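You operate a simulated robot arm through the tools that you are given. There is no shell and no other tool.

You run a simulated robot arm. Do the job below in one go: nothing can be reset, and whatever is moved stays where it is left.

TASK
Make 7 air cushions, then flip the machine's switch off.
Fine: in two runs, five first and then the rest; the air knob sets how many a run makes. Where these are worked on the way, their far stop is far enough and under half their travel is too little: air knob.
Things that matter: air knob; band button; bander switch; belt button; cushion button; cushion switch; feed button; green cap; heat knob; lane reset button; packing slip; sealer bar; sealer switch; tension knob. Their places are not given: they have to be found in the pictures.

It is judged by the outcome, as a careful person would: the job done as asked, and still so three seconds after it is handed in. It fails if anything else is knocked over, pushed out of place, dropped, spilled or broken.

THE ROBOT
A 7-joint arm with a two-finger parallel gripper, fixed in place. Base frame: the origin is at the foot of the arm, x ahead of it, y to its left, z up. Units: mm, degrees, N and s.
Its first joint turns from -166.0 to 166.0 degrees. Payload 4.4 kg.
Tool frame: the origin (TCP) lies between the finger pads and is the grasp point; the fingertips stand 23 mm ahead of it; z points along the fingers, y is the line along which they close. Largest opening 94 mm; finger width 38, thickness 10; the body of the gripper, 54 by 96 mm, starts 39 mm behind the TCP.
Orientation is told as [roll, pitch, yaw] about the base's x, y, z axes, in that order, counted from this pose: with the fingers straight down and closing along the base's y, the tool's x points along the base's -x, its y along +y and its z along -z.

THE INTERFACE
- The arm moves only by the tool send_rows. Its argument "targets" is a list of rows, each a list of 7 numbers: the turn, a rotation vector about the base's x, y, z in units of 6 degrees (1.0 is 6 degrees), then the shift along the base's x, y, z in units of 30 mm (1.0 is 30 mm), then the closure, from 0 (fully open) to 1 (shut). In form: [[ax, ay, az, x, y, z, gripper], ...]. A call has 1 to 20 rows; each row shifts and turns the commanded pose from where the row before left it. A call with a number of a shift or a turn outside -1 to 1 is refused whole. A row lasts 0.2 s, in which the tool goes at most 50 mm and 8.6 degrees; a call with a longer step from one row to the next is refused whole, and so is a gripper value outside its range. Where a pose cannot be reached the arm comes as near as it can. A force on the tool above 90 N (or 10 N above the force at the start of the call, whichever is more), or a blocked arm, ends the call early, and 0.2 s more pass. Each finger travels about 72 mm/s and halts on what it meets, pressing with about 24 N; the grip force reading is that of the motor and also rises with nothing between the fingers. The clock runs only during rows and for 0.2 s after the last one: add rows that do not move to give the fingers time. It gives the time, the measured TCP pose, the force on the tool (base axes), the opening and the grip force at its end, in the units of the frame above (readings bear some noise), with the torque about the TCP (base axes, N m) and any sound that the robot's microphone picked up.
- Cameras (640 x 400 px; columns grow to the right, rows downward): "scene" is fixed at [50.9, 649.8, 2066.6]; the picture's right is [-0.62, -0.79, 0.00], its down [-0.58, 0.46, -0.67] and it looks along [0.53, -0.41, -0.74] (base axes); focal length 302 px, centre (320, 200). "wrist" rides on the gripper at [86, 16, -74] in the tool frame; the picture's right is [-0.18, 0.98, 0.00], its down [-0.58, -0.11, -0.81] and it looks along [-0.79, -0.15, 0.59] (tool axes); focal length 243 px, centre (320, 200).
- camera(camera): a new picture of that camera. The clock stands still meanwhile.
- probe_pixels(camera, pixels): for up to 12 pixels [column, row] of the newest picture of that camera ("zoom" is the newest enlarged one), the place [x, y, z] in the base frame of the surface seen there, good to about 2 mm. The clock stands still meanwhile.
- close_up(camera, box): a new picture of the part [left, top, right, bottom] of that camera's present view, enlarged. The clock stands still meanwhile.
- hand_in(): hands the job in; it is judged then, once.

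Leave the gripper open and the arm clear of the work at the hand-in unless told otherwise.

The tools are called after ">>>" by a JSON object that holds its "method" and its "body". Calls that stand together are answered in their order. send_rows: Moves the arm, as the interface text tells. Its arguments: {"type":"object","properties":{"targets":{"type":"array"}},"required":["targets"]} The other tools are called the same way: camera (camera) takes a picture; probe_pixels (camera, pixels) gives the place of the surface under pixels of a picture; close_up (camera, box) takes an enlarged picture of a part of a camera's view; hand_in () hands the job in.

At the start:

```text
t: 0.0
ee_pos: [613.9, 217.4, 1599.0]
tcp_rot: [0.0, 0.0, 0.0]
wrist_force: [0.0, -0.3, 1.2]
ft_torque: [0.0, 0.02, -0.02]
opening: 94.0
gripper_force: 0.0
```

scene: 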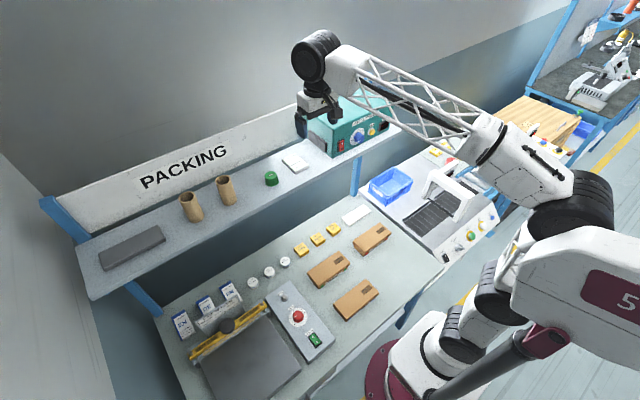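
wrist: 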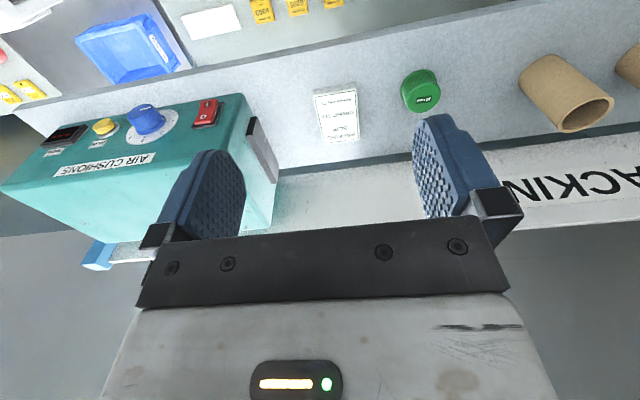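

The teal "AIR CUSHIONS" machine sits on the shelf, around scene pixel (345,125) and wrist pixel (140,150). It has a red switch, a blue knob, a yellow button and a dark display. I'll take enlarged views of it next.

>>> {"method": "close_up", "body": {"camera": "wrist", "box": [0, 60, 280, 240]}}

>>> {"method": "close_up", "body": {"camera": "scene", "box": [280, 70, 420, 170]}}

```text
2.22 times, centred on (140, 150) of wrist
```

zoom: 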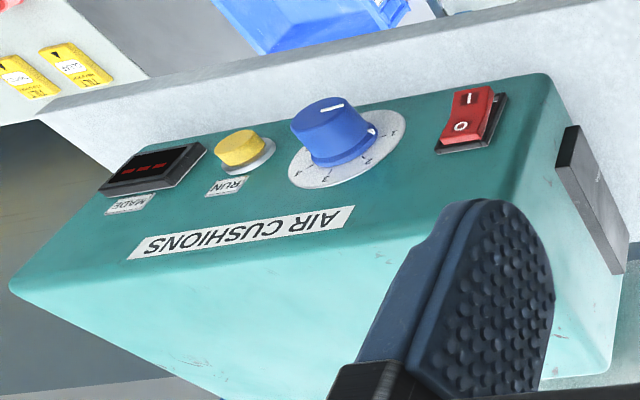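

```text
4.00 times, centred on (350, 120) of scene
```

zoom: 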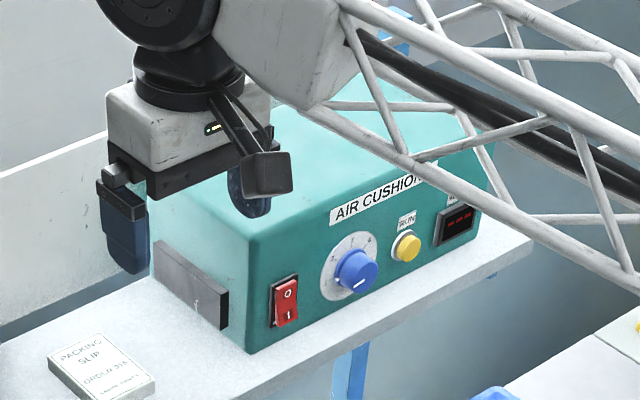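

The scene close-up shows the front panel: a red rocker at zoom (285,300), the blue knob at (355,270), the yellow RUN button at (406,247) and the MADE counter at (457,223). I'll probe their positions and the face around them.

>>> {"method": "probe_pixels", "body": {"camera": "zoom", "pixels": [[289, 293], [287, 315], [262, 320], [358, 270], [360, 284], [330, 262], [408, 247], [457, 223], [250, 250], [252, 340], [480, 235], [320, 320]]}}

>>> {"method": "camera", "body": {"camera": "wrist"}}

```text
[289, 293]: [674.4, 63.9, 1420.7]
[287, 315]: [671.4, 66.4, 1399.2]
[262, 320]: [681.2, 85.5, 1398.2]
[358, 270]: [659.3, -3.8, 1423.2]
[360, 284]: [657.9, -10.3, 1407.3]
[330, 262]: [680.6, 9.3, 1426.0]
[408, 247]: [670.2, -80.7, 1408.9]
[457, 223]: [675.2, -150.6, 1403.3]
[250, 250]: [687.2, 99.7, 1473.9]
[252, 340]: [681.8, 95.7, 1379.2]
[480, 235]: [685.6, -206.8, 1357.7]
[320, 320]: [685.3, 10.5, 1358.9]
```

```text
taken
```

wrist: 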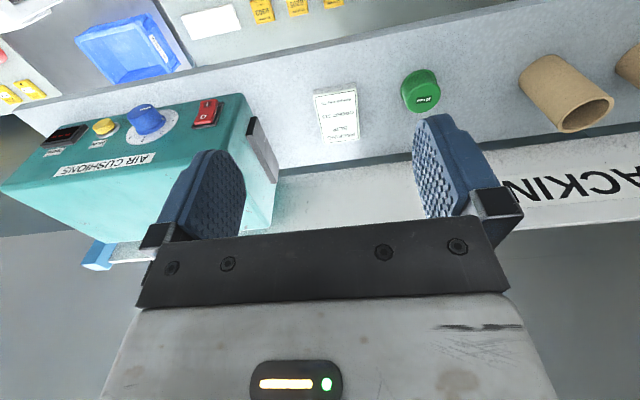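

The panel lies roughly in the plane x≈685 and faces −x. The picture from the wrist camera is upside down. I'll enlarge the dial, the display and the switch to read the scale, the counter and the rocker state.

>>> {"method": "close_up", "body": {"camera": "scene", "box": [340, 116, 404, 156]}}

>>> {"method": "close_up", "body": {"camera": "wrist", "box": [30, 80, 240, 200]}}

>>> {"method": "close_up", "body": {"camera": "wrist", "box": [110, 85, 230, 160]}}

```text
10.00 times, centred on (372, 136) of scene
```

zoom: 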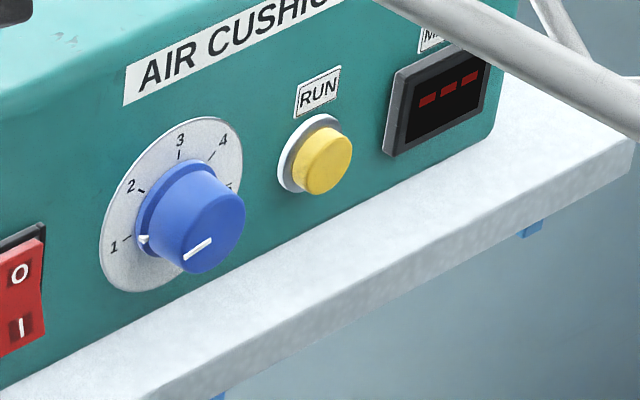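

```text
3.05 times, centred on (135, 140) of wrist
```

zoom: 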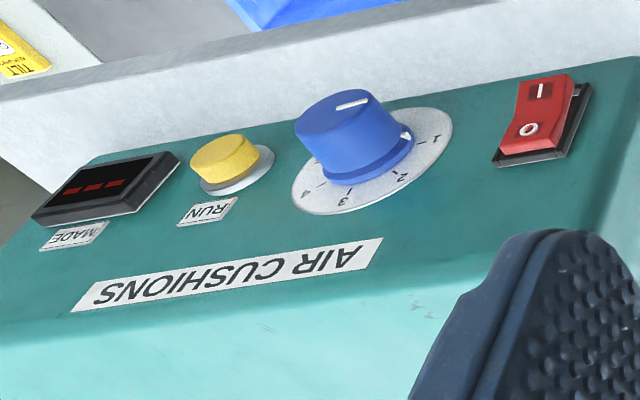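

```text
5.33 times, centred on (170, 122) of wrist
```

zoom: 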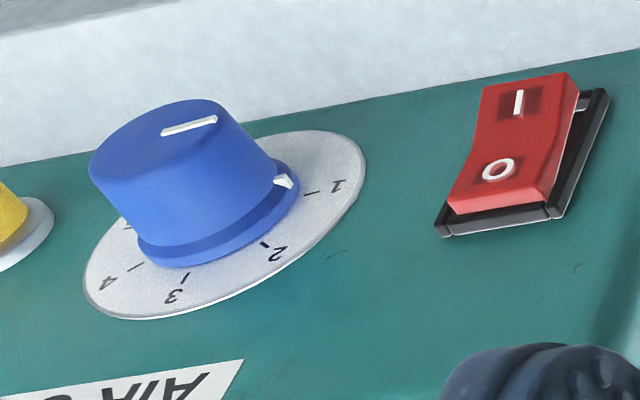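

The dial reads 1 to 5 clockwise from the left, with 3 at the top, and the nub on the skirt points to about 1. The display shows "---" and the O (upper) half of the rocker is pressed in, so the machine is off. The I half is the lower one. Next I'll measure the shelf edge, dial marks, knob, button and rocker from the wrist view.

>>> {"method": "probe_pixels", "body": {"camera": "zoom", "pixels": [[338, 187], [280, 251], [175, 296], [108, 283], [283, 181], [190, 125], [160, 175], [250, 160], [517, 103], [497, 170], [450, 222], [595, 150]]}}

>>> {"method": "probe_pixels", "body": {"camera": "wrist", "pixels": [[335, 45], [330, 65], [330, 30], [240, 75], [102, 127], [113, 131], [66, 132], [20, 110], [250, 130], [270, 155], [420, 90], [350, 100]]}}

```text
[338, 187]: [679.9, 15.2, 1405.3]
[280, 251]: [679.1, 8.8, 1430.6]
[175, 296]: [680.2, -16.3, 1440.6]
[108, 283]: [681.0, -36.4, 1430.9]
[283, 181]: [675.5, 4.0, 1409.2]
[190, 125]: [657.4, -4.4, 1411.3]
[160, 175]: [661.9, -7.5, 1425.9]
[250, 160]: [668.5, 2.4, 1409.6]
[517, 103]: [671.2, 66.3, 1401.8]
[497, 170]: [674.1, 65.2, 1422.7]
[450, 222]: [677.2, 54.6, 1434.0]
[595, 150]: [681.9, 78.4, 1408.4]
```

```text
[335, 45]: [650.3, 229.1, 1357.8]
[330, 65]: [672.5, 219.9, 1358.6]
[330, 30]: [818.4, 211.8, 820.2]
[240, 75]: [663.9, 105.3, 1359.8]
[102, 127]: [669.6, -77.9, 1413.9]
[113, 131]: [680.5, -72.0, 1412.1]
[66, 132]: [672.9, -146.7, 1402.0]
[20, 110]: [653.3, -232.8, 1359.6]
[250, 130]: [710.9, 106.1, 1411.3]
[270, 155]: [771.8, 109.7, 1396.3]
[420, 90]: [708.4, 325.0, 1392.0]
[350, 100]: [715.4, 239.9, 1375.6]
```

Readings so far:
- The shelf top is at z≈1359, with its front edge at x≈640.
- The dial centre is near y≈-13, z≈1411, with the numbers about 50° apart.
- The RUN button is at about (670,-78,1413).
- On the rocker, I is at about z 1400 and O at about z 1422, both at y≈65.

Before choosing an approach, I'll see how the arm is laid out by probing its links in the scene picture.

>>> {"method": "camera", "body": {"camera": "scene"}}

>>> {"method": "probe_pixels", "body": {"camera": "scene", "pixels": [[315, 55], [345, 75], [420, 110], [490, 140], [530, 165], [585, 200], [600, 270], [480, 280], [410, 350], [455, 335], [500, 395], [350, 130]]}}

```text
taken
```

scene: 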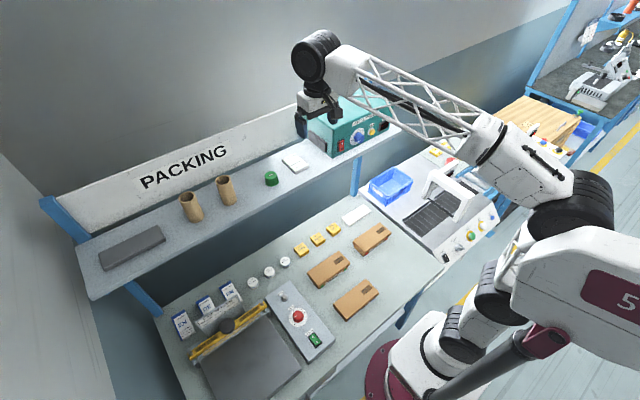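

```text
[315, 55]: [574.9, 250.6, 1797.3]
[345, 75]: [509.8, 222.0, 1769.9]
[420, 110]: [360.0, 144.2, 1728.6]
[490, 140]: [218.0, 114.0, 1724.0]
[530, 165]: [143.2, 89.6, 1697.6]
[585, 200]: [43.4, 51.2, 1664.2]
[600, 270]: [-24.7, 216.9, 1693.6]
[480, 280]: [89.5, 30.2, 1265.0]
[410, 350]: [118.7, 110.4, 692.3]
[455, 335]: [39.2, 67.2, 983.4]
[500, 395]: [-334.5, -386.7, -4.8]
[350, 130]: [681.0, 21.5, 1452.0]
```

The elbow is near (0,100,1690) and the forearm reaches out to the wrist above the TCP. I'll first pull the closed gripper back from the shelf, towards x≈440 and y≈55, staying high. There I can tilt the tool forward.

>>> {"method": "send_rows", "body": {"targets": [[0, 0, 0, -0.96, 0, 0, 1], [0, 0, 0, -0.96, -0.4, 0, 1], [0, 0, 0, -0.96, -0.9, 0, 1], [0, 0, 0, -0.96, -0.9, 0, 1], [0, 0, 0, -0.96, -0.9, 0, 1], [0, 0, 0, -0.96, -0.9, 0, 1], [0, 0, 0, 0, -0.9, 0, 1], [0, 0, 0, 0, 0, 0, 1]]}}

```text
t: 1.8
ee_pos: [440.0, 67.1, 1600.9]
tcp_rot: [0.0, -0.1, -0.1]
wrist_force: [-1.0, 1.1, 0.1]
ft_torque: [0.0, 0.01, -0.03]
opening: 0.2
gripper_force: 24.5
```

The arm moved as commanded to (440,67,1601), with the fingers shut. Next I'll tilt the tool forward about −y in steps and lower it at the same time, checking halfway.

>>> {"method": "send_rows", "body": {"targets": [[0, -1, 0, 0, 0, 0, 1], [0, -1, 0, 0, 0, 0, 1], [0, -1, 0, 0, 0, -0.5, 1], [0, -1, 0, 0, 0, -0.5, 1], [0, -1, 0, 0, 0, -0.5, 1], [0, -1, 0, 0, 0, -0.5, 1], [0, -1, 0, 0, 0, -0.5, 1], [0, -1, 0, 0, 0, -0.5, 1], [0, 0, 0, 0, 0, 0, 1]]}}

```text
t: 3.8
ee_pos: [440.2, 71.2, 1509.1]
tcp_rot: [0.0, -48.1, 0.0]
wrist_force: [-0.6, 0.5, -0.4]
ft_torque: [-0.01, 0.0, 0.01]
opening: 0.0
gripper_force: 23.8
```

Pitch is −48° with no trouble. I'll finish the tilt to −90° and lower further to about z 1420.

>>> {"method": "send_rows", "body": {"targets": [[0, -1, 0, 0, 0, -0.4, 1], [0, -1, 0, 0, 0, -0.4, 1], [0, -1, 0, 0, 0, -0.4, 1], [0, -1, 0, 0, 0, -0.4, 1], [0, -1, 0, 0, 0, -0.4, 1], [0, -1, 0, 0, 0, -0.4, 1], [0, -1, 0, 0, 0, -0.4, 1], [0, 0, 0, 0, 0, 0, 1]]}}

>>> {"method": "camera", "body": {"camera": "scene"}}

>>> {"method": "camera", "body": {"camera": "wrist"}}

```text
t: 5.6
ee_pos: [439.7, 69.9, 1426.2]
tcp_rot: [165.5, -90.0, -165.5]
wrist_force: [0.4, -0.1, 0.0]
ft_torque: [0.0, -0.04, 0.02]
opening: 0.0
gripper_force: 23.9
```

```text
taken
```

scene: 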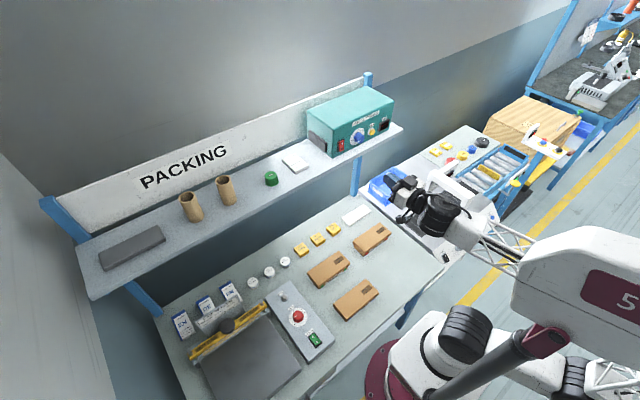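

```text
taken
```

wrist: 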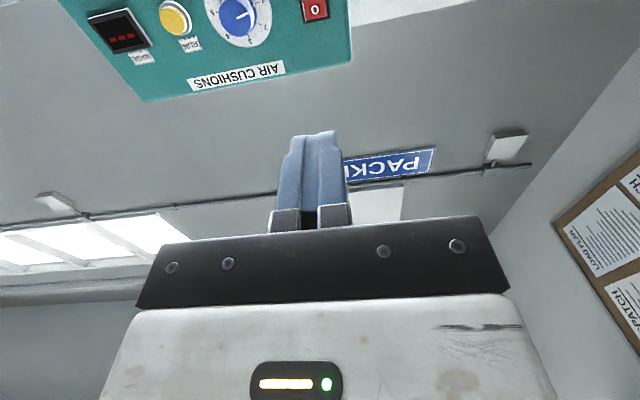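

The tool now points straight forward at z≈1426, and the machine's panel is unobstructed in the scene view. I'll take a sharp close-up of the panel.

>>> {"method": "close_up", "body": {"camera": "scene", "box": [324, 108, 396, 153]}}

>>> {"method": "close_up", "body": {"camera": "wrist", "box": [60, 0, 380, 110]}}

```text
8.89 times, centred on (360, 130) of scene
```

zoom: 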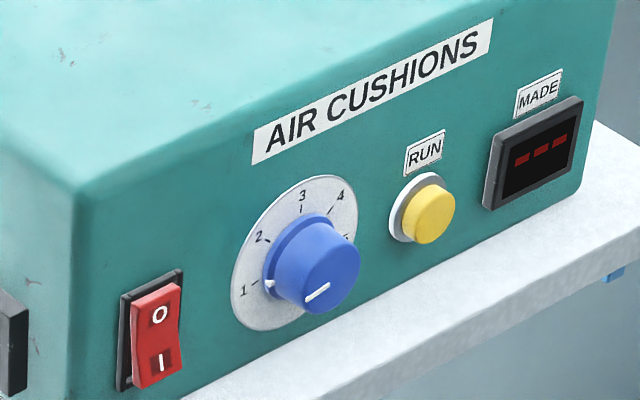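

```text
2.00 times, centred on (220, 55) of wrist
```

zoom: 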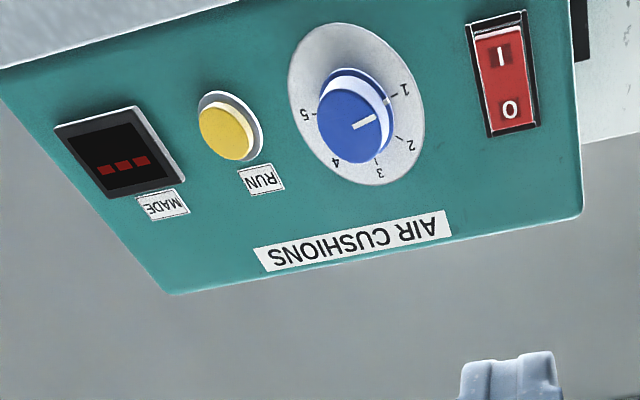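

The wrist close-up shows the whole dial: 1 at (403,90), 2 at (410,145), 3 at (380,172), 4 at (335,160) and 5 at (303,115). I'll probe the ticks, the knob face and rim, the RUN button and the rocker halves here.

>>> {"method": "probe_pixels", "body": {"camera": "zoom", "pixels": [[389, 97], [397, 134], [376, 160], [341, 152], [314, 113], [350, 118], [325, 100], [375, 135], [225, 133], [501, 56], [509, 108], [356, 70]]}}

>>> {"method": "probe_pixels", "body": {"camera": "zoom", "pixels": [[368, 184], [293, 60], [423, 120], [300, 40], [476, 40], [492, 132], [530, 70], [204, 120], [252, 120], [240, 155], [480, 30], [357, 122]]}}

```text
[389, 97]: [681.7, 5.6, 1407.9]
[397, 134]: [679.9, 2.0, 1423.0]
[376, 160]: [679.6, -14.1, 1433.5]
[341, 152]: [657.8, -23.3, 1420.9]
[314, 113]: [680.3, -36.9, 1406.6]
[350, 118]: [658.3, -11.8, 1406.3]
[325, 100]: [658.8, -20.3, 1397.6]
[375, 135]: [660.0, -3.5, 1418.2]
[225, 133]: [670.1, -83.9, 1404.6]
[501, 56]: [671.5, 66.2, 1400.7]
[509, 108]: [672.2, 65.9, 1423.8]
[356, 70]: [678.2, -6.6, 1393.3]
```

```text
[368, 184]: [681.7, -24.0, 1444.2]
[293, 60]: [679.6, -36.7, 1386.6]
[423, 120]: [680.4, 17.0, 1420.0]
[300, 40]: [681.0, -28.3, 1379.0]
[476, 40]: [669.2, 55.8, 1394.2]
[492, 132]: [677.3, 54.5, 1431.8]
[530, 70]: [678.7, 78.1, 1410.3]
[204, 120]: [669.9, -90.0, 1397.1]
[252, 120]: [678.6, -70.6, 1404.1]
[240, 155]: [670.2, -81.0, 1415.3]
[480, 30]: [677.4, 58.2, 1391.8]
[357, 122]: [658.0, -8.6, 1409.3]
```

Measured: the dial centre is at y≈-15.7, z≈1411.7, with ticks 1 and 5 at about ±101° from the top. The knob face is at x≈658 and the skirt at about 677. The rocker is centred at (y 66, z 1412). RUN is near (y -80, z 1407). I'll test in free air whether the tool can spin about its own axis, starting with −90° so the closed fingers lie flat (thin in z), which suits pressing half a rocker.

>>> {"method": "send_rows", "body": {"targets": [[-1, 0, 0, 0, 0, 0, 1], [-1, 0, 0, 0, 0, 0, 1], [-1, 0, 0, 0, 0, 0, 1], [-1, 0, 0, 0, 0, 0, 1], [-1, 0, 0, 0, 0, 0, 1], [-1, 0, 0, 0, 0, 0, 1], [-1, 0, 0, 0, 0, 0, 1], [-1, 0, 0, 0, 0, 0, 1], [-1, 0, 0, 0, 0, 0, 1], [-1, 0, 0, 0, 0, 0, 1], [-1, 0, 0, 0, 0, 0, 1], [-1, 0, 0, 0, 0, 0, 1], [-1, 0, 0, 0, 0, 0, 1], [-1, 0, 0, 0, 0, 0, 1], [-1, 0, 0, 0, 0, 0, 1], [0, 0, 0, 0, 0, 0, 1]]}}

>>> {"method": "camera", "body": {"camera": "wrist"}}

>>> {"method": "camera", "body": {"camera": "scene"}}

```text
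t: 9.0
ee_pos: [440.2, 70.9, 1424.9]
tcp_rot: [-90.0, 0.1, 90.0]
wrist_force: [-0.3, 0.0, -0.5]
ft_torque: [-0.04, 0.0, -0.03]
opening: 0.1
gripper_force: 23.8
```

```text
taken
```

wrist: 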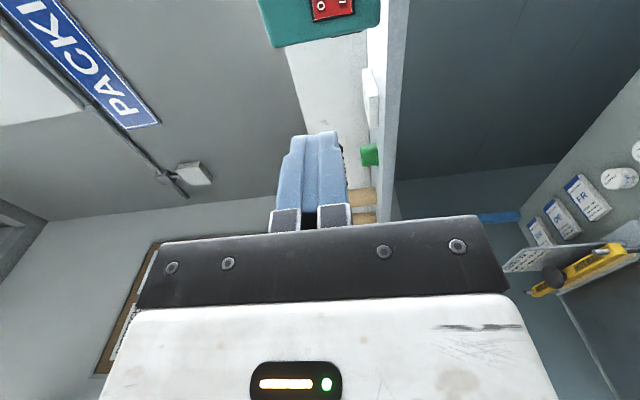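

```text
taken
```

scene: 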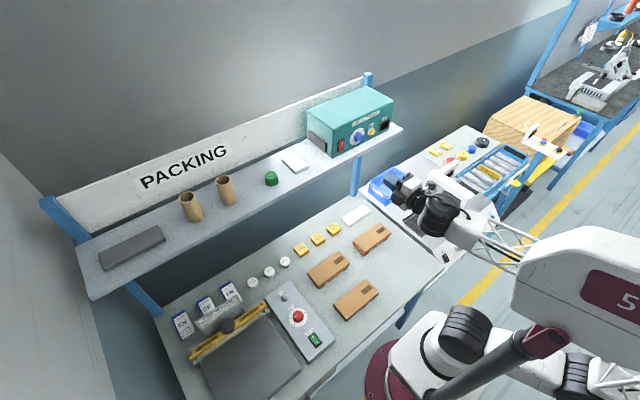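

Spinning to −90° works. Next I'll bring the closed, flat fingers in front of the I half of the rocker (y 66, z 1397) and stop about 12 mm short of it.

>>> {"method": "send_rows", "body": {"targets": [[0, 0, 0, 0.93, -0.021, -0.133, 1], [0, 0, 0, 0.93, -0.021, -0.133, 1], [0, 0, 0, 0.93, -0.021, -0.133, 1], [0, 0, 0, 0.93, -0.021, -0.133, 1], [0, 0, 0, 0.93, -0.021, -0.133, 1], [0, 0, 0, 0.93, -0.021, -0.133, 1], [0, 0, 0, 0.93, -0.021, -0.133, 1], [0, 0, 0, 0, 0, 0, 1]]}}

>>> {"method": "camera", "body": {"camera": "wrist"}}

>>> {"method": "close_up", "body": {"camera": "scene", "box": [300, 90, 428, 170]}}

```text
t: 10.8
ee_pos: [638.4, 67.1, 1399.3]
tcp_rot: [-90.0, 0.0, 90.0]
wrist_force: [-0.3, -0.8, 0.7]
ft_torque: [0.0, -0.04, 0.0]
opening: 0.1
gripper_force: 24.4
```

```text
taken
```

wrist: 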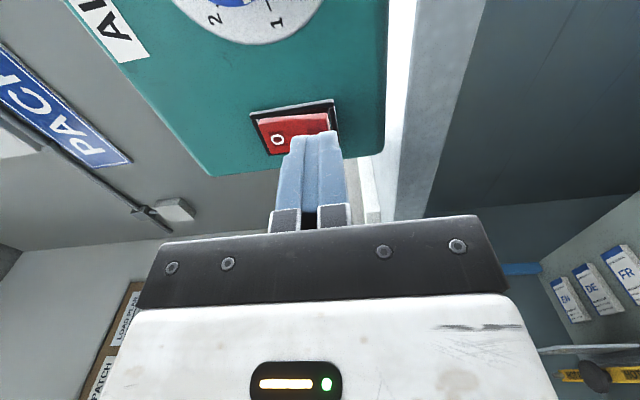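

```text
5.00 times, centred on (364, 130) of scene
```

zoom: 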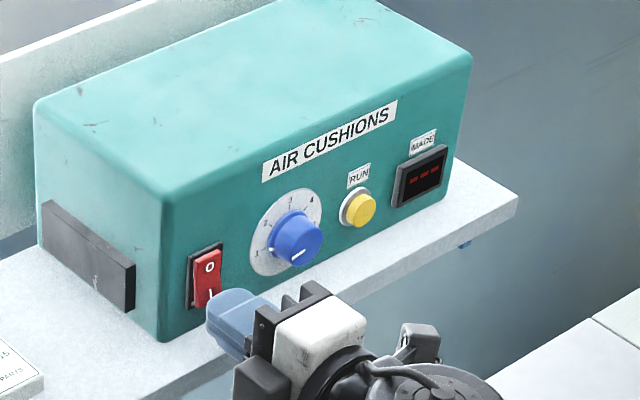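

The blue fingertips are lined up with the I (lower) half of the rocker. I'll push forward slowly, a few mm per row, and watch the force and listen for a click.

>>> {"method": "send_rows", "body": {"targets": [[0, 0, 0, 0.1, 0, 0, 1], [0, 0, 0, 0.1, 0, 0, 1], [0, 0, 0, 0.1, 0, 0, 1], [0, 0, 0, 0.1, 0, 0, 1], [0, 0, 0, 0.07, 0, 0, 1], [0, 0, 0, 0, 0, 0, 1]]}}

>>> {"method": "close_up", "body": {"camera": "scene", "box": [324, 108, 396, 153]}}

```text
t: 12.0
ee_pos: [649.3, 65.4, 1398.1]
tcp_rot: [-90.0, 0.1, 90.1]
wrist_force: [-62.5, -2.0, -19.9]
ft_torque: [0.03, -0.1, -0.12]
opening: 0.1
gripper_force: 23.8
heard: click
stopped in row 5: the force on the tool passed its limit at 104 N (the readings are from after the stop); the commanded pose is now the measured one
```

```text
8.89 times, centred on (360, 130) of scene
```

zoom: 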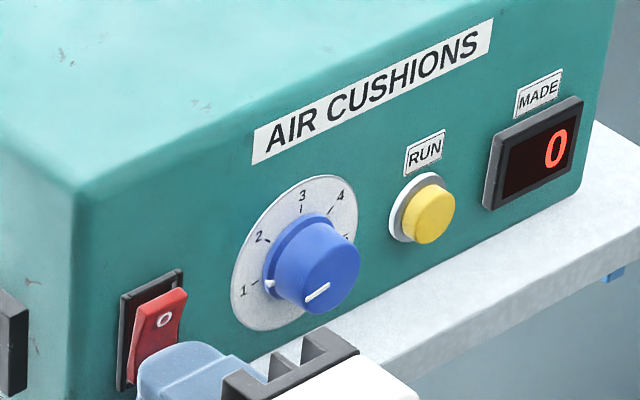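

There was a click, and the MADE display lit up showing "0", so the machine is on. I'll back straight off, move in front of the knob axis (y −15.7, z 1411.7) at x≈560 and open the fingers to about 60 mm. Then I'll start testing the spin towards positive angles in free air.

>>> {"method": "send_rows", "body": {"targets": [[0, 0, 0, -0.5, 0, 0, 1], [0, 0, 0, -1, 0, 0, 1], [0, 0, 0, -1, 0, 0, 1], [0, 0, 0, -0.16, -0.901, 0.151, 1], [0, 0, 0, -0.16, -0.901, 0.151, 0.36], [0, 0, 0, -0.16, -0.901, 0.151, 0.36], [1, 0, 0, 0, 0, 0, 0.36], [1, 0, 0, 0, 0, 0, 0.36], [1, 0, 0, 0, 0, 0, 0.36], [1, 0, 0, 0, 0, 0, 0.36], [1, 0, 0, 0, 0, 0, 0.36], [1, 0, 0, 0, 0, 0, 0.36], [1, 0, 0, 0, 0, 0, 0.36], [1, 0, 0, 0, 0, 0, 0.36], [1, 0, 0, 0, 0, 0, 0.36], [1, 0, 0, 0, 0, 0, 0.36], [0, 0, 0, 0, 0, 0, 0.36]]}}

>>> {"method": "close_up", "body": {"camera": "scene", "box": [324, 108, 396, 153]}}

```text
t: 15.6
ee_pos: [562.1, -15.3, 1409.5]
tcp_rot: [-90.0, -60.1, 90.0]
wrist_force: [-0.6, 0.6, 0.4]
ft_torque: [0.01, -0.03, -0.01]
opening: 60.3
gripper_force: 0.1
```

```text
8.89 times, centred on (360, 130) of scene
```

zoom: 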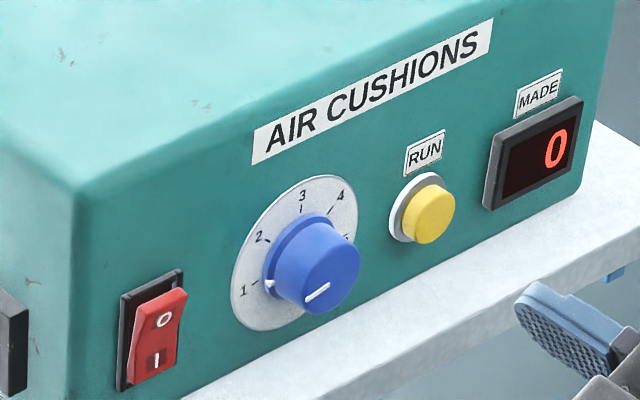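

The rocker now stands in the I position and the counter still reads 0. The spin is at −30°, and I'll continue the free-air spin to about +90°.

>>> {"method": "send_rows", "body": {"targets": [[1, 0, 0, 0, 0, 0, 0.36], [1, 0, 0, 0, 0, 0, 0.36], [1, 0, 0, 0, 0, 0, 0.36], [1, 0, 0, 0, 0, 0, 0.36], [1, 0, 0, 0, 0, 0, 0.36], [1, 0, 0, 0, 0, 0, 0.36], [1, 0, 0, 0, 0, 0, 0.36], [1, 0, 0, 0, 0, 0, 0.36], [1, 0, 0, 0, 0, 0, 0.36], [1, 0, 0, 0, 0, 0, 0.36], [1, 0, 0, 0, 0, 0, 0.36], [1, 0, 0, 0, 0, 0, 0.36], [1, 0, 0, 0, 0, 0, 0.36], [1, 0, 0, 0, 0, 0, 0.36], [1, 0, 0, 0, 0, 0, 0.36], [1, 0, 0, 0, 0, 0, 0.36], [1, 0, 0, 0, 0, 0, 0.36], [1, 0, 0, 0, 0, 0, 0.36], [1, 0, 0, 0, 0, 0, 0.36], [1, 0, 0, 0, 0, 0, 0.36]]}}

```text
t: 19.8
ee_pos: [560.5, -15.8, 1410.9]
tcp_rot: [90.0, 0.0, -90.0]
wrist_force: [-0.9, 0.1, -0.9]
ft_torque: [0.01, 0.0, 0.0]
opening: 60.2
gripper_force: 0.1
```

Spin +90° is reached cleanly. I'll try 24° more, to +114°.

>>> {"method": "send_rows", "body": {"targets": [[1, 0, 0, 0, 0, 0, 0.36], [1, 0, 0, 0, 0, 0, 0.36], [1, 0, 0, 0, 0, 0, 0.36], [1, 0, 0, 0, 0, 0, 0.36], [0, 0, 0, 0, 0, 0, 0.36]]}}

>>> {"method": "camera", "body": {"camera": "scene"}}

>>> {"method": "camera", "body": {"camera": "wrist"}}

```text
t: 21.0
ee_pos: [561.0, -15.3, 1410.1]
tcp_rot: [90.0, 24.0, -89.9]
wrist_force: [-0.3, -0.7, -0.2]
ft_torque: [-0.04, -0.01, 0.03]
opening: 60.0
gripper_force: 0.0
```

```text
taken
```

scene: 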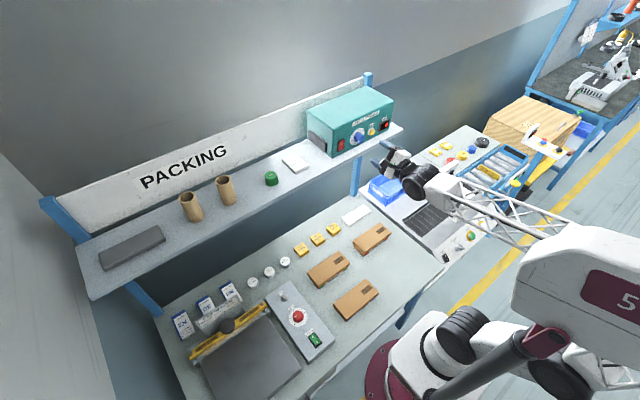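

```text
taken
```

wrist: 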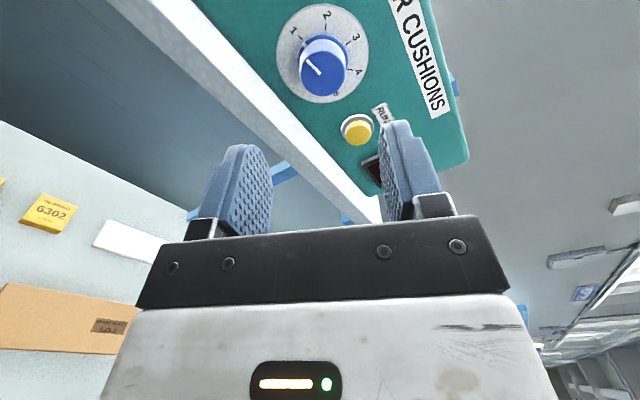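

The tool spins freely from −90° to +114°, which covers the dial's roughly 200°. This wrist view shows the dial well, so I'll enlarge it to refine the knob centre.

>>> {"method": "close_up", "body": {"camera": "wrist", "box": [248, 0, 408, 150]}}

```text
2.67 times, centred on (328, 75) of wrist
```

zoom: 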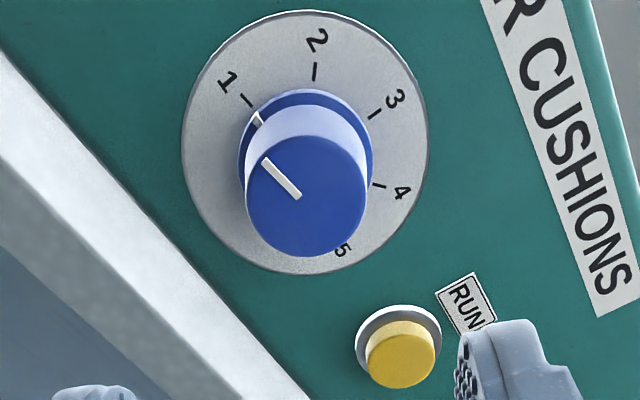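

I'll probe the centre and rim points of the knob's front face, the dial rim, the shelf edge and the RUN button face.

>>> {"method": "probe_pixels", "body": {"camera": "zoom", "pixels": [[306, 197], [251, 197], [360, 197], [306, 142], [306, 251], [184, 140], [425, 150], [305, 15], [305, 270], [402, 355], [372, 366], [430, 366]]}}

>>> {"method": "probe_pixels", "body": {"camera": "zoom", "pixels": [[402, 384], [402, 324], [60, 150], [90, 140], [100, 230], [244, 150], [370, 150], [305, 92], [256, 116], [247, 101], [372, 185], [342, 250]]}}

```text
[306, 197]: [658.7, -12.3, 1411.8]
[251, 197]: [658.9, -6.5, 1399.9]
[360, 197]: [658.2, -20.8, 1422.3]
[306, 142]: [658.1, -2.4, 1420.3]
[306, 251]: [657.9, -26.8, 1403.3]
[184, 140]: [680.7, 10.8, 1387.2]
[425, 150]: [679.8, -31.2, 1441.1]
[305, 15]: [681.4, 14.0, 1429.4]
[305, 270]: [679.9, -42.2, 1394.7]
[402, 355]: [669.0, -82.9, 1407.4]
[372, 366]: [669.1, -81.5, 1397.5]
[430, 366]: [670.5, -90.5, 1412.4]
```

```text
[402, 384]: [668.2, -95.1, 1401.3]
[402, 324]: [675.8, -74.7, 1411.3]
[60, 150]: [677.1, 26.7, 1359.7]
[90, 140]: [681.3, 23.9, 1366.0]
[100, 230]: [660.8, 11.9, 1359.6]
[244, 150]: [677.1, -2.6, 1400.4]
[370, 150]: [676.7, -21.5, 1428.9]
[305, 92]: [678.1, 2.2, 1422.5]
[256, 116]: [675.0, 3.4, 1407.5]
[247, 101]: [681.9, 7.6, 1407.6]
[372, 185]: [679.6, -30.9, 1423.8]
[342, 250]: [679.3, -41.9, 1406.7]
```

The knob centre comes out at y≈−14.2, z≈1411.8, with a diameter of about 30 mm and its front at x≈658. RUN is at about y −83, z 1407. I'll spin back towards −96° in free air so I can grasp the knob there and turn it clockwise in one go.

>>> {"method": "send_rows", "body": {"targets": [[-1, 0, 0, 0, 0, 0, 0.36], [-1, 0, 0, 0, 0, 0, 0.36], [-1, 0, 0, 0, 0, 0, 0.36], [-1, 0, 0, 0, 0, 0, 0.36], [-1, 0, 0, 0, 0, 0, 0.36], [-1, 0, 0, 0, 0, 0, 0.36], [-1, 0, 0, 0, 0, 0, 0.36], [-1, 0, 0, 0, 0, 0, 0.36], [-1, 0, 0, 0, 0, 0, 0.36], [-1, 0, 0, 0, 0, 0, 0.36], [-1, 0, 0, 0, 0, 0, 0.36], [-1, 0, 0, 0, 0, 0, 0.36], [-1, 0, 0, 0, 0, 0, 0.36], [-1, 0, 0, 0, 0, 0, 0.36], [-1, 0, 0, 0, 0, 0, 0.36], [-1, 0, 0, 0, 0, 0, 0.36], [-1, 0, 0, 0, 0, 0, 0.36], [-1, 0, 0, 0, 0, 0, 0.36], [-1, 0, 0, 0, 0, 0, 0.36], [-1, 0, 0, 0, 0.05, 0, 0.36]]}}

>>> {"method": "send_rows", "body": {"targets": [[-1, 0, 0, 0, 0, 0, 0.36], [-1, 0, 0, 0, 0, 0, 0.36], [-1, 0, 0, 0, 0, 0, 0.36], [-1, 0, 0, 0, 0, 0, 0.36], [-1, 0, 0, 0, 0, 0, 0.36], [-1, 0, 0, 0, 0, 0, 0.36], [-1, 0, 0, 0, 0, 0, 0.36], [-1, 0, 0, 0, 0, 0, 0.36], [-1, 0, 0, 0, 0, 0, 0.36], [-1, 0, 0, 0, 0, 0, 0.36], [-1, 0, 0, 0, 0, 0, 0.36], [-1, 0, 0, 0, 0, 0, 0.36], [-1, 0, 0, 0, 0, 0, 0.36], [-1, 0, 0, 0, 0, 0, 0.36], [-1, 0, 0, 0, 0, 0, 0.36], [0, 0, 0, 0, 0, 0, 0.36]]}}

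```text
t: 25.2
ee_pos: [559.9, -13.4, 1410.7]
tcp_rot: [-90.1, -83.9, 90.1]
wrist_force: [-0.3, -1.0, 0.0]
ft_torque: [-0.01, -0.03, 0.0]
opening: 60.3
gripper_force: 0.0
```

```text
t: 28.6
ee_pos: [560.2, -14.1, 1410.9]
tcp_rot: [-90.0, 6.1, 90.0]
wrist_force: [0.0, -0.1, -0.3]
ft_torque: [0.0, -0.04, -0.03]
opening: 60.3
gripper_force: 0.0
```

The tool is at spin −96°, level with the knob (z reads about 1 mm low). I'll advance until the fingertips straddle the knob at about x 671, and correct z by +1 mm.

>>> {"method": "send_rows", "body": {"targets": [[0, 0, 0, 0.8, 0, 0.035, 0.36], [0, 0, 0, 0.8, 0, 0, 0.36], [0, 0, 0, 0.6, 0, 0, 0.36], [0, 0, 0, 0.4, 0, 0, 0.36], [0, 0, 0, 0, 0, 0, 0.36]]}}

>>> {"method": "camera", "body": {"camera": "wrist"}}

>>> {"method": "close_up", "body": {"camera": "scene", "box": [324, 108, 396, 153]}}

```text
t: 29.8
ee_pos: [637.8, -13.8, 1412.7]
tcp_rot: [-90.0, 5.9, 90.0]
wrist_force: [0.1, 0.2, -0.1]
ft_torque: [0.03, 0.0, 0.0]
opening: 60.0
gripper_force: 0.0
```

```text
taken
```

wrist: 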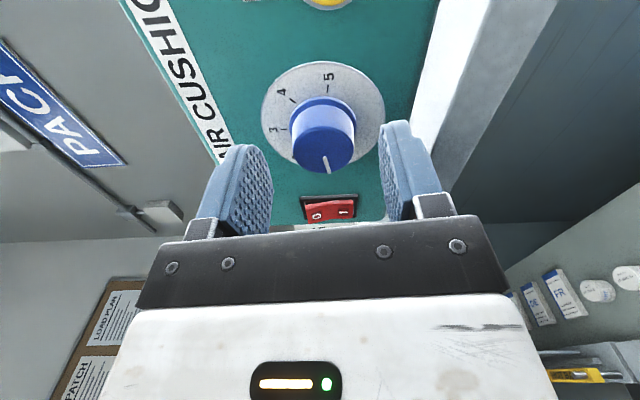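

```text
8.89 times, centred on (360, 130) of scene
```

zoom: 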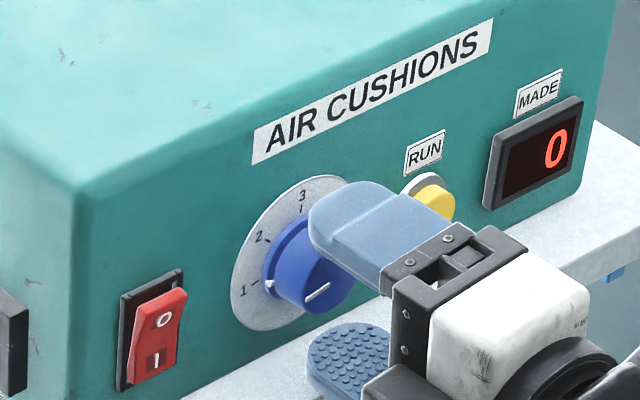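

The knob sits between the fingers, with one above and one below. I'll move 10 mm further and close on it.

>>> {"method": "send_rows", "body": {"targets": [[0, 0, 0, 0.2, 0, 0, 0.36], [0, 0, 0, 0.14, 0, 0, 0.36], [0, 0, 0, 0, 0, 0, 0.6], [0, 0, 0, 0, 0, 0, 0.75], [0, 0, 0, 0, 0, 0, 0.85], [0, 0, 0, 0, 0, 0, 0.85]]}}

>>> {"method": "close_up", "body": {"camera": "scene", "box": [324, 108, 396, 153]}}

>>> {"method": "camera", "body": {"camera": "wrist"}}

```text
t: 31.2
ee_pos: [649.8, -14.3, 1410.8]
tcp_rot: [-90.0, 6.0, 90.0]
wrist_force: [-1.6, -1.7, -8.0]
ft_torque: [0.08, 0.18, -0.06]
opening: 32.6
gripper_force: 45.0
```

```text
8.89 times, centred on (360, 130) of scene
```

zoom: 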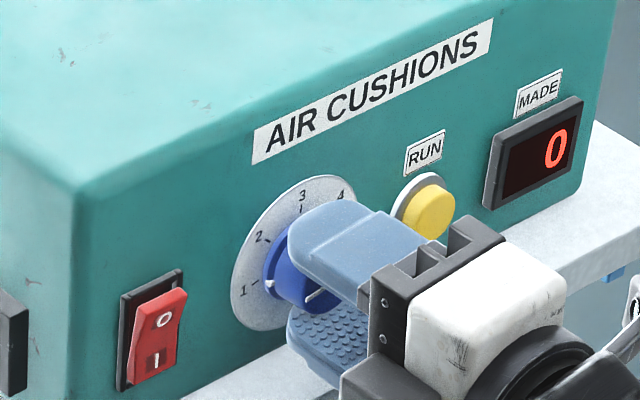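

```text
taken
```

wrist: 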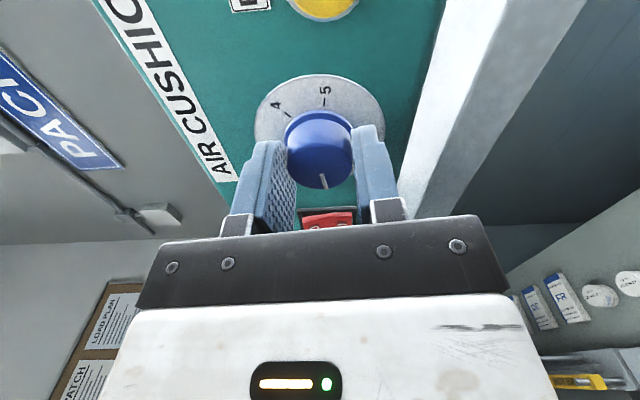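

The knob is gripped: the opening is 32.6 mm and the side force is small. I'll turn it clockwise by 60° first and check that it follows.

>>> {"method": "send_rows", "body": {"targets": [[1, 0, 0, 0, 0, 0, 0.85], [1, 0, 0, 0, 0, 0, 0.85], [1, 0, 0, 0, 0, 0, 0.85], [1, 0, 0, 0, 0, 0, 0.85], [1, 0, 0, 0, 0, 0, 0.85], [1, 0, 0, 0, 0, 0, 0.85], [1, 0, 0, 0, 0, 0, 0.85], [1, 0, 0, 0, 0, 0, 0.85], [1, 0, 0, 0, 0, 0, 0.85], [1, 0, 0, 0, 0, 0, 0.85]]}}

>>> {"method": "camera", "body": {"camera": "wrist"}}

>>> {"method": "close_up", "body": {"camera": "scene", "box": [324, 108, 396, 153]}}

```text
t: 33.4
ee_pos: [648.8, -13.6, 1412.7]
tcp_rot: [-90.1, -54.2, 90.1]
wrist_force: [33.9, 3.3, 7.6]
ft_torque: [0.0, -0.07, -0.01]
opening: 32.7
gripper_force: 44.7
```

```text
taken
```

wrist: 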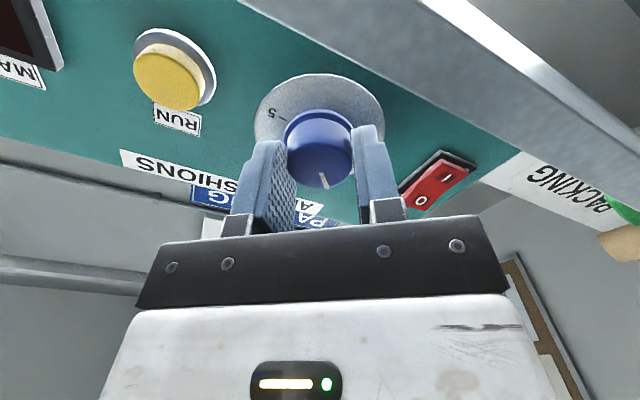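

```text
8.89 times, centred on (360, 130) of scene
```

zoom: 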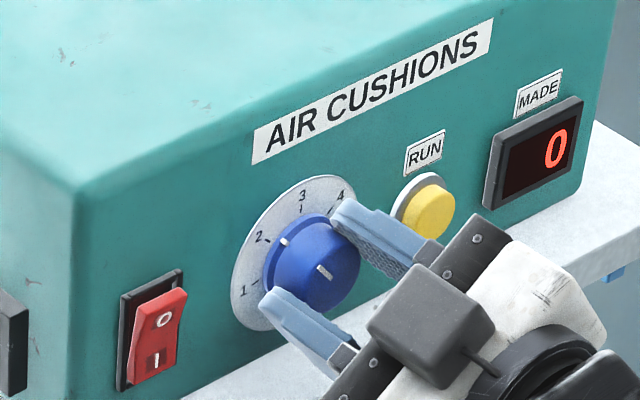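

The knob follows: the nub moved from 1 to just about 2. The tool is pulling back with about 34 N, so I'll ease forward by roughly 1 mm while turning another 60°.

>>> {"method": "send_rows", "body": {"targets": [[1, 0, 0, 0.02, 0, 0, 0.85], [1, 0, 0, 0.02, 0, 0, 0.85], [1, 0, 0, 0, 0, 0, 0.85], [1, 0, 0, 0, 0, 0, 0.85], [1, 0, 0, 0, 0, 0, 0.85], [0, 0, 0, 0, 0, 0, 0.85]]}}

```text
t: 34.8
ee_pos: [647.9, -14.2, 1414.2]
tcp_rot: [-91.0, -84.0, 91.0]
wrist_force: [-1.2, -35.0, 22.3]
ft_torque: [-0.02, -0.35, -0.96]
opening: 33.1
gripper_force: 45.2
```

The side forces have risen (y −35, z +22), so I'll check the pictures before going on.

>>> {"method": "camera", "body": {"camera": "wrist"}}

>>> {"method": "close_up", "body": {"camera": "scene", "box": [324, 108, 396, 153]}}

```text
taken
```

wrist: 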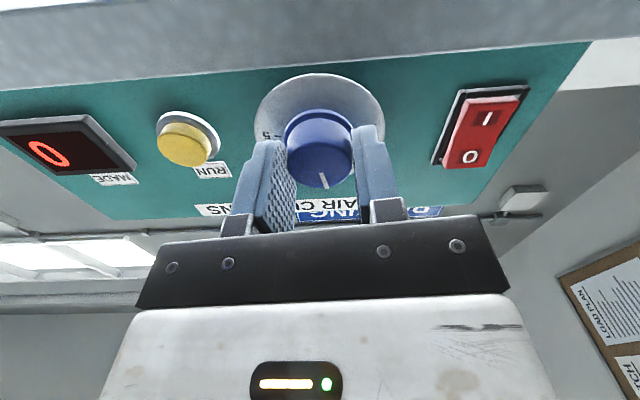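

```text
8.89 times, centred on (360, 130) of scene
```

zoom: 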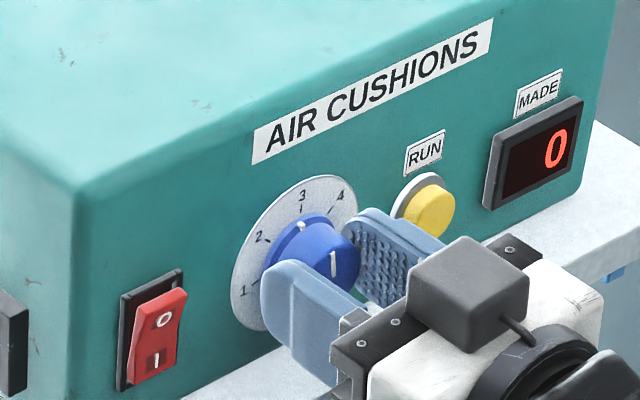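

Nothing is touching anything else. The nub is near 3, so the knob has turned 90°. The forces only mean the grip centre is slightly off the knob axis, so I'll shift about −1.2 mm in y and +0.8 mm in z to relieve them.

>>> {"method": "send_rows", "body": {"targets": [[0, 0, 0, 0, -0.04, 0.027, 0.85], [0, 0, 0, 0, 0, 0, 0.85]]}}

```text
t: 35.4
ee_pos: [648.8, -14.1, 1413.7]
tcp_rot: [-90.5, -84.1, 90.3]
wrist_force: [-5.9, -25.2, 19.8]
ft_torque: [-0.02, -1.09, -0.56]
opening: 32.8
gripper_force: 45.2
```

The force fell only partly, so one more small shift in the same direction.

>>> {"method": "send_rows", "body": {"targets": [[0, 0, 0, 0, -0.04, 0.03, 0.85], [0, 0, 0, 0, 0, 0, 0.85]]}}

```text
t: 36.0
ee_pos: [648.5, -14.2, 1413.5]
tcp_rot: [-89.4, -83.8, 89.4]
wrist_force: [-18.9, 3.0, 5.5]
ft_torque: [0.0, -0.59, 0.23]
opening: 32.8
gripper_force: 44.7
```

The side forces are nearly gone. I'll keep turning clockwise, 30° at a time.

>>> {"method": "send_rows", "body": {"targets": [[1, 0, 0, -0.01, 0, 0, 0.85], [1, 0, 0, 0, 0, 0, 0.85], [1, 0, 0, 0, 0, 0, 0.85], [1, 0, 0, 0, 0, 0, 0.85], [1, 0, 0, 0, 0, 0, 0.85], [0, 0, 0, 0, 0, 0, 0.85]]}}

```text
t: 37.4
ee_pos: [648.3, -15.5, 1412.3]
tcp_rot: [89.9, -66.1, -89.8]
wrist_force: [-24.8, 45.3, -13.9]
ft_torque: [0.06, 0.42, 1.09]
opening: 32.7
gripper_force: 45.3
```

The y force has now reversed (+45), so the small offset turns with the tool. I'll relieve it by +1.5 mm in y and −0.5 mm in z, then go on.

>>> {"method": "send_rows", "body": {"targets": [[0, 0, 0, -0.015, 0.05, -0.02, 0.85], [0, 0, 0, 0, 0, 0, 0.85]]}}

```text
t: 38.0
ee_pos: [648.1, -14.9, 1412.3]
tcp_rot: [90.0, -65.9, -90.0]
wrist_force: [-5.8, 18.1, -9.0]
ft_torque: [0.06, 0.22, 0.33]
opening: 32.6
gripper_force: 45.0
```

Forces are back to about 20 N at spin +24°. I'll continue in 30° steps with a slight drift correction.

>>> {"method": "send_rows", "body": {"targets": [[1, 0, 0, 0, 0.02, -0.01, 0.85], [1, 0, 0, 0, 0.01, 0, 0.85], [1, 0, 0, 0, 0, 0, 0.85], [1, 0, 0, 0, 0, 0, 0.85], [1, 0, 0, 0, 0, 0, 0.85], [0, 0, 0, 0, 0, 0, 0.85]]}}

```text
t: 39.4
ee_pos: [647.6, -14.1, 1411.4]
tcp_rot: [89.9, -35.9, -90.1]
wrist_force: [8.8, -53.2, -8.1]
ft_torque: [0.03, 0.13, -1.17]
opening: 32.3
gripper_force: 45.1
```

>>> {"method": "send_rows", "body": {"targets": [[0, 0, 0, 0, -0.04, 0, 0.85], [0, 0, 0, 0, 0, 0, 0.85]]}}

>>> {"method": "close_up", "body": {"camera": "scene", "box": [324, 108, 396, 153]}}

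>>> {"method": "camera", "body": {"camera": "wrist"}}

```text
t: 40.0
ee_pos: [647.5, -14.0, 1410.8]
tcp_rot: [90.0, -35.9, -89.9]
wrist_force: [7.2, -19.8, -7.8]
ft_torque: [0.02, 0.26, -0.19]
opening: 32.6
gripper_force: 45.1
```

```text
8.89 times, centred on (360, 130) of scene
```

zoom: 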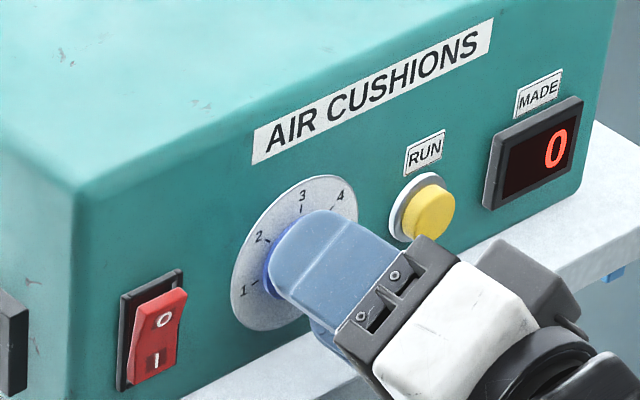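

```text
taken
```

wrist: 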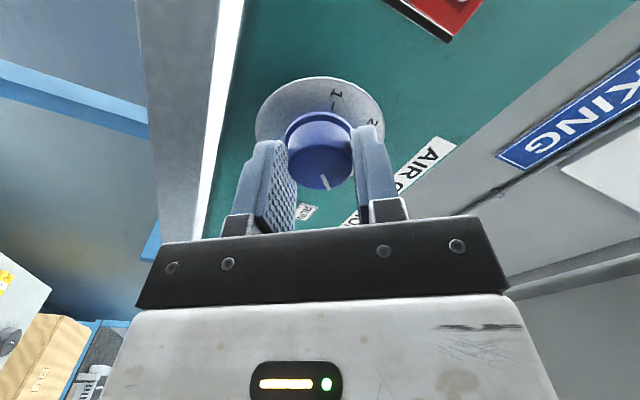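

The spin is +54° and the indicator line has stayed fixed relative to the gripper, so the knob is at about 4. I'll turn 24° more and check.

>>> {"method": "send_rows", "body": {"targets": [[1, 0, 0, 0, 0, 0, 0.85], [1, 0, 0, 0, 0, 0, 0.85], [1, 0, 0, 0, 0, 0, 0.85], [1, 0, 0, 0, 0, 0, 0.85], [0, 0, 0, 0, 0, 0, 0.85]]}}

```text
t: 41.2
ee_pos: [649.3, -14.2, 1412.2]
tcp_rot: [90.0, -11.9, -89.8]
wrist_force: [-21.9, 21.0, -10.1]
ft_torque: [-0.03, 0.25, 0.67]
opening: 32.3
gripper_force: 44.9
```

The spin is +78° and forces are moderate. I'll turn another 24° towards 5.

>>> {"method": "send_rows", "body": {"targets": [[1, 0, 0, 0, 0, 0, 0.85], [1, 0, 0, 0, 0, 0, 0.85], [1, 0, 0, 0, 0, 0, 0.85], [0.9, 0, 0, 0, 0, 0, 0.85], [0, 0, 0, 0, 0, 0, 0.85]]}}

>>> {"method": "camera", "body": {"camera": "wrist"}}

>>> {"method": "close_up", "body": {"camera": "scene", "box": [324, 108, 396, 153]}}

```text
t: 42.4
ee_pos: [649.1, -13.8, 1412.1]
tcp_rot: [90.0, 11.4, -90.0]
wrist_force: [-7.8, 10.4, -16.4]
ft_torque: [0.07, 0.36, -0.03]
opening: 32.3
gripper_force: 45.1
```

```text
taken
```

wrist: 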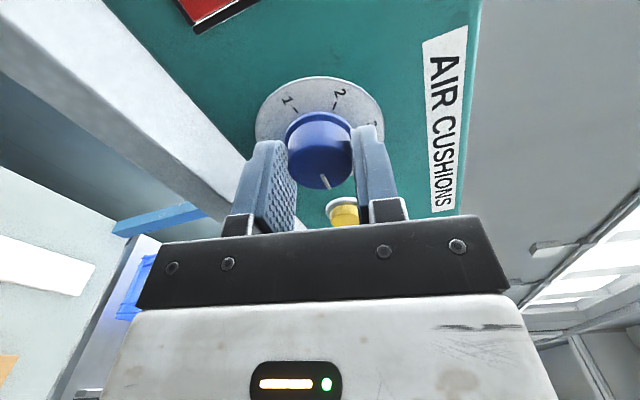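

```text
8.89 times, centred on (360, 130) of scene
```

zoom: 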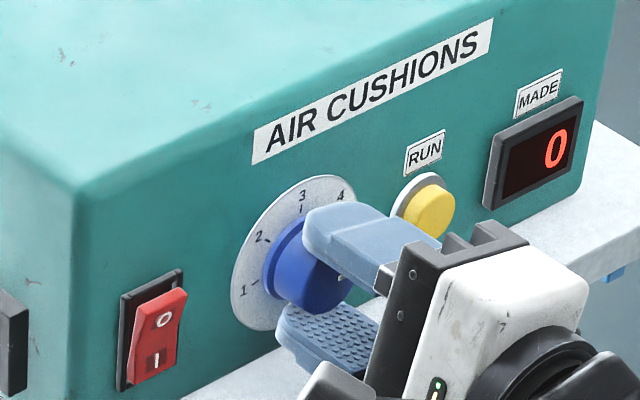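

The knob has turned about 197° and should be at 5, with no stop felt yet. I'll add about 5° to reach the far stop, watching the torque about x.

>>> {"method": "send_rows", "body": {"targets": [[0.4, 0, 0, 0, 0, 0, 0.85], [0.4, 0, 0, 0, 0, 0, 0.85], [0, 0, 0, 0, 0, 0, 0.85]]}}

```text
t: 43.2
ee_pos: [648.8, -14.5, 1412.3]
tcp_rot: [90.0, 16.2, -90.0]
wrist_force: [19.4, -1.8, -13.8]
ft_torque: [0.04, 0.33, -0.21]
opening: 32.5
gripper_force: 44.9
```

Still no stop torque. I'll release to 60 mm opening, back off and look at the dial.

>>> {"method": "send_rows", "body": {"targets": [[0, 0, 0, 0, 0, 0, 0.6], [0, 0, 0, 0, 0, 0, 0.4], [0, 0, 0, 0, 0, 0, 0.36], [0, 0, 0, 0, 0, 0, 0.36], [0, 0, 0, -0.5, 0, 0, 0.36], [0, 0, 0, -1, 0, 0, 0.36], [0, 0, 0, -1, 0, 0, 0.36], [0, 0, 0, -0.5, 0, 0, 0.36], [0, 0, 0, 0, 0, 0, 0.36]]}}

>>> {"method": "close_up", "body": {"camera": "wrist", "box": [230, 0, 420, 130]}}

>>> {"method": "close_up", "body": {"camera": "scene", "box": [324, 108, 396, 153]}}

```text
t: 45.2
ee_pos: [556.6, -13.6, 1410.4]
tcp_rot: [90.0, 16.1, -90.0]
wrist_force: [0.8, -0.7, -0.5]
ft_torque: [-0.01, -0.01, -0.02]
opening: 60.3
gripper_force: 0.0
```

```text
3.08 times, centred on (325, 65) of wrist
```

zoom: 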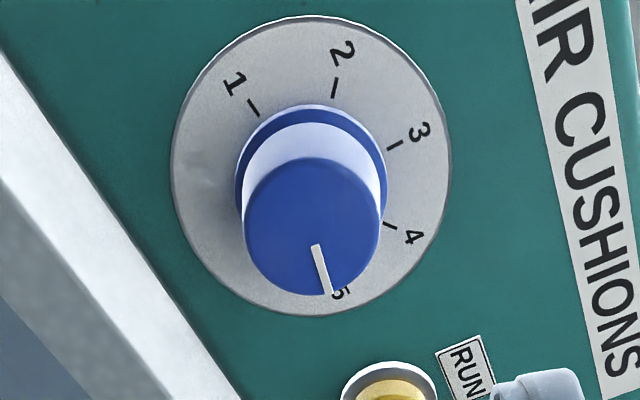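

```text
8.89 times, centred on (360, 130) of scene
```

zoom: 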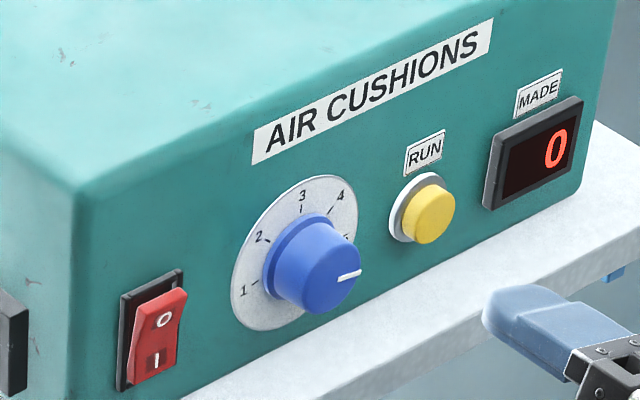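

The indicator points at 5, in line with the 5 tick. Now I'll close the fingers and move in front of the yellow RUN button (y −83, z 1407), stopping about 10 mm short of it.

>>> {"method": "send_rows", "body": {"targets": [[0, 0, 0, 0, -0.77, -0.045, 1], [0, 0, 0, 0, -0.77, -0.045, 1], [0, 0, 0, 0, -0.76, -0.045, 1], [0, 0, 0, 0, 0, 0, 1], [0, 0, 0, 0.9, 0, 0, 1], [0, 0, 0, 0.9, 0, 0, 1], [0, 0, 0, 0.8, 0, 0, 1], [0, 0, 0, 0, 0, 0, 1]]}}

>>> {"method": "camera", "body": {"camera": "wrist"}}

>>> {"method": "close_up", "body": {"camera": "scene", "box": [324, 108, 396, 153]}}

```text
t: 47.0
ee_pos: [638.0, -83.3, 1410.0]
tcp_rot: [90.1, 16.3, -90.0]
wrist_force: [0.9, 0.5, 0.2]
ft_torque: [0.04, -0.02, -0.03]
opening: 0.0
gripper_force: 24.6
```

```text
taken
```

wrist: 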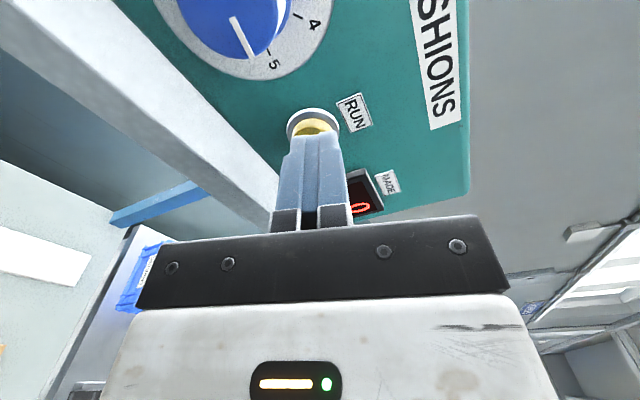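

```text
8.89 times, centred on (360, 130) of scene
```

zoom: 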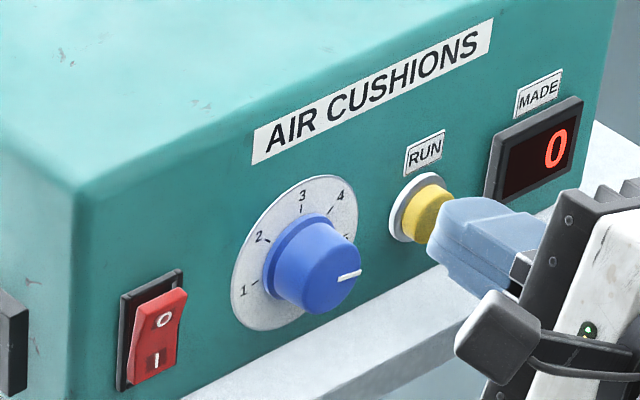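

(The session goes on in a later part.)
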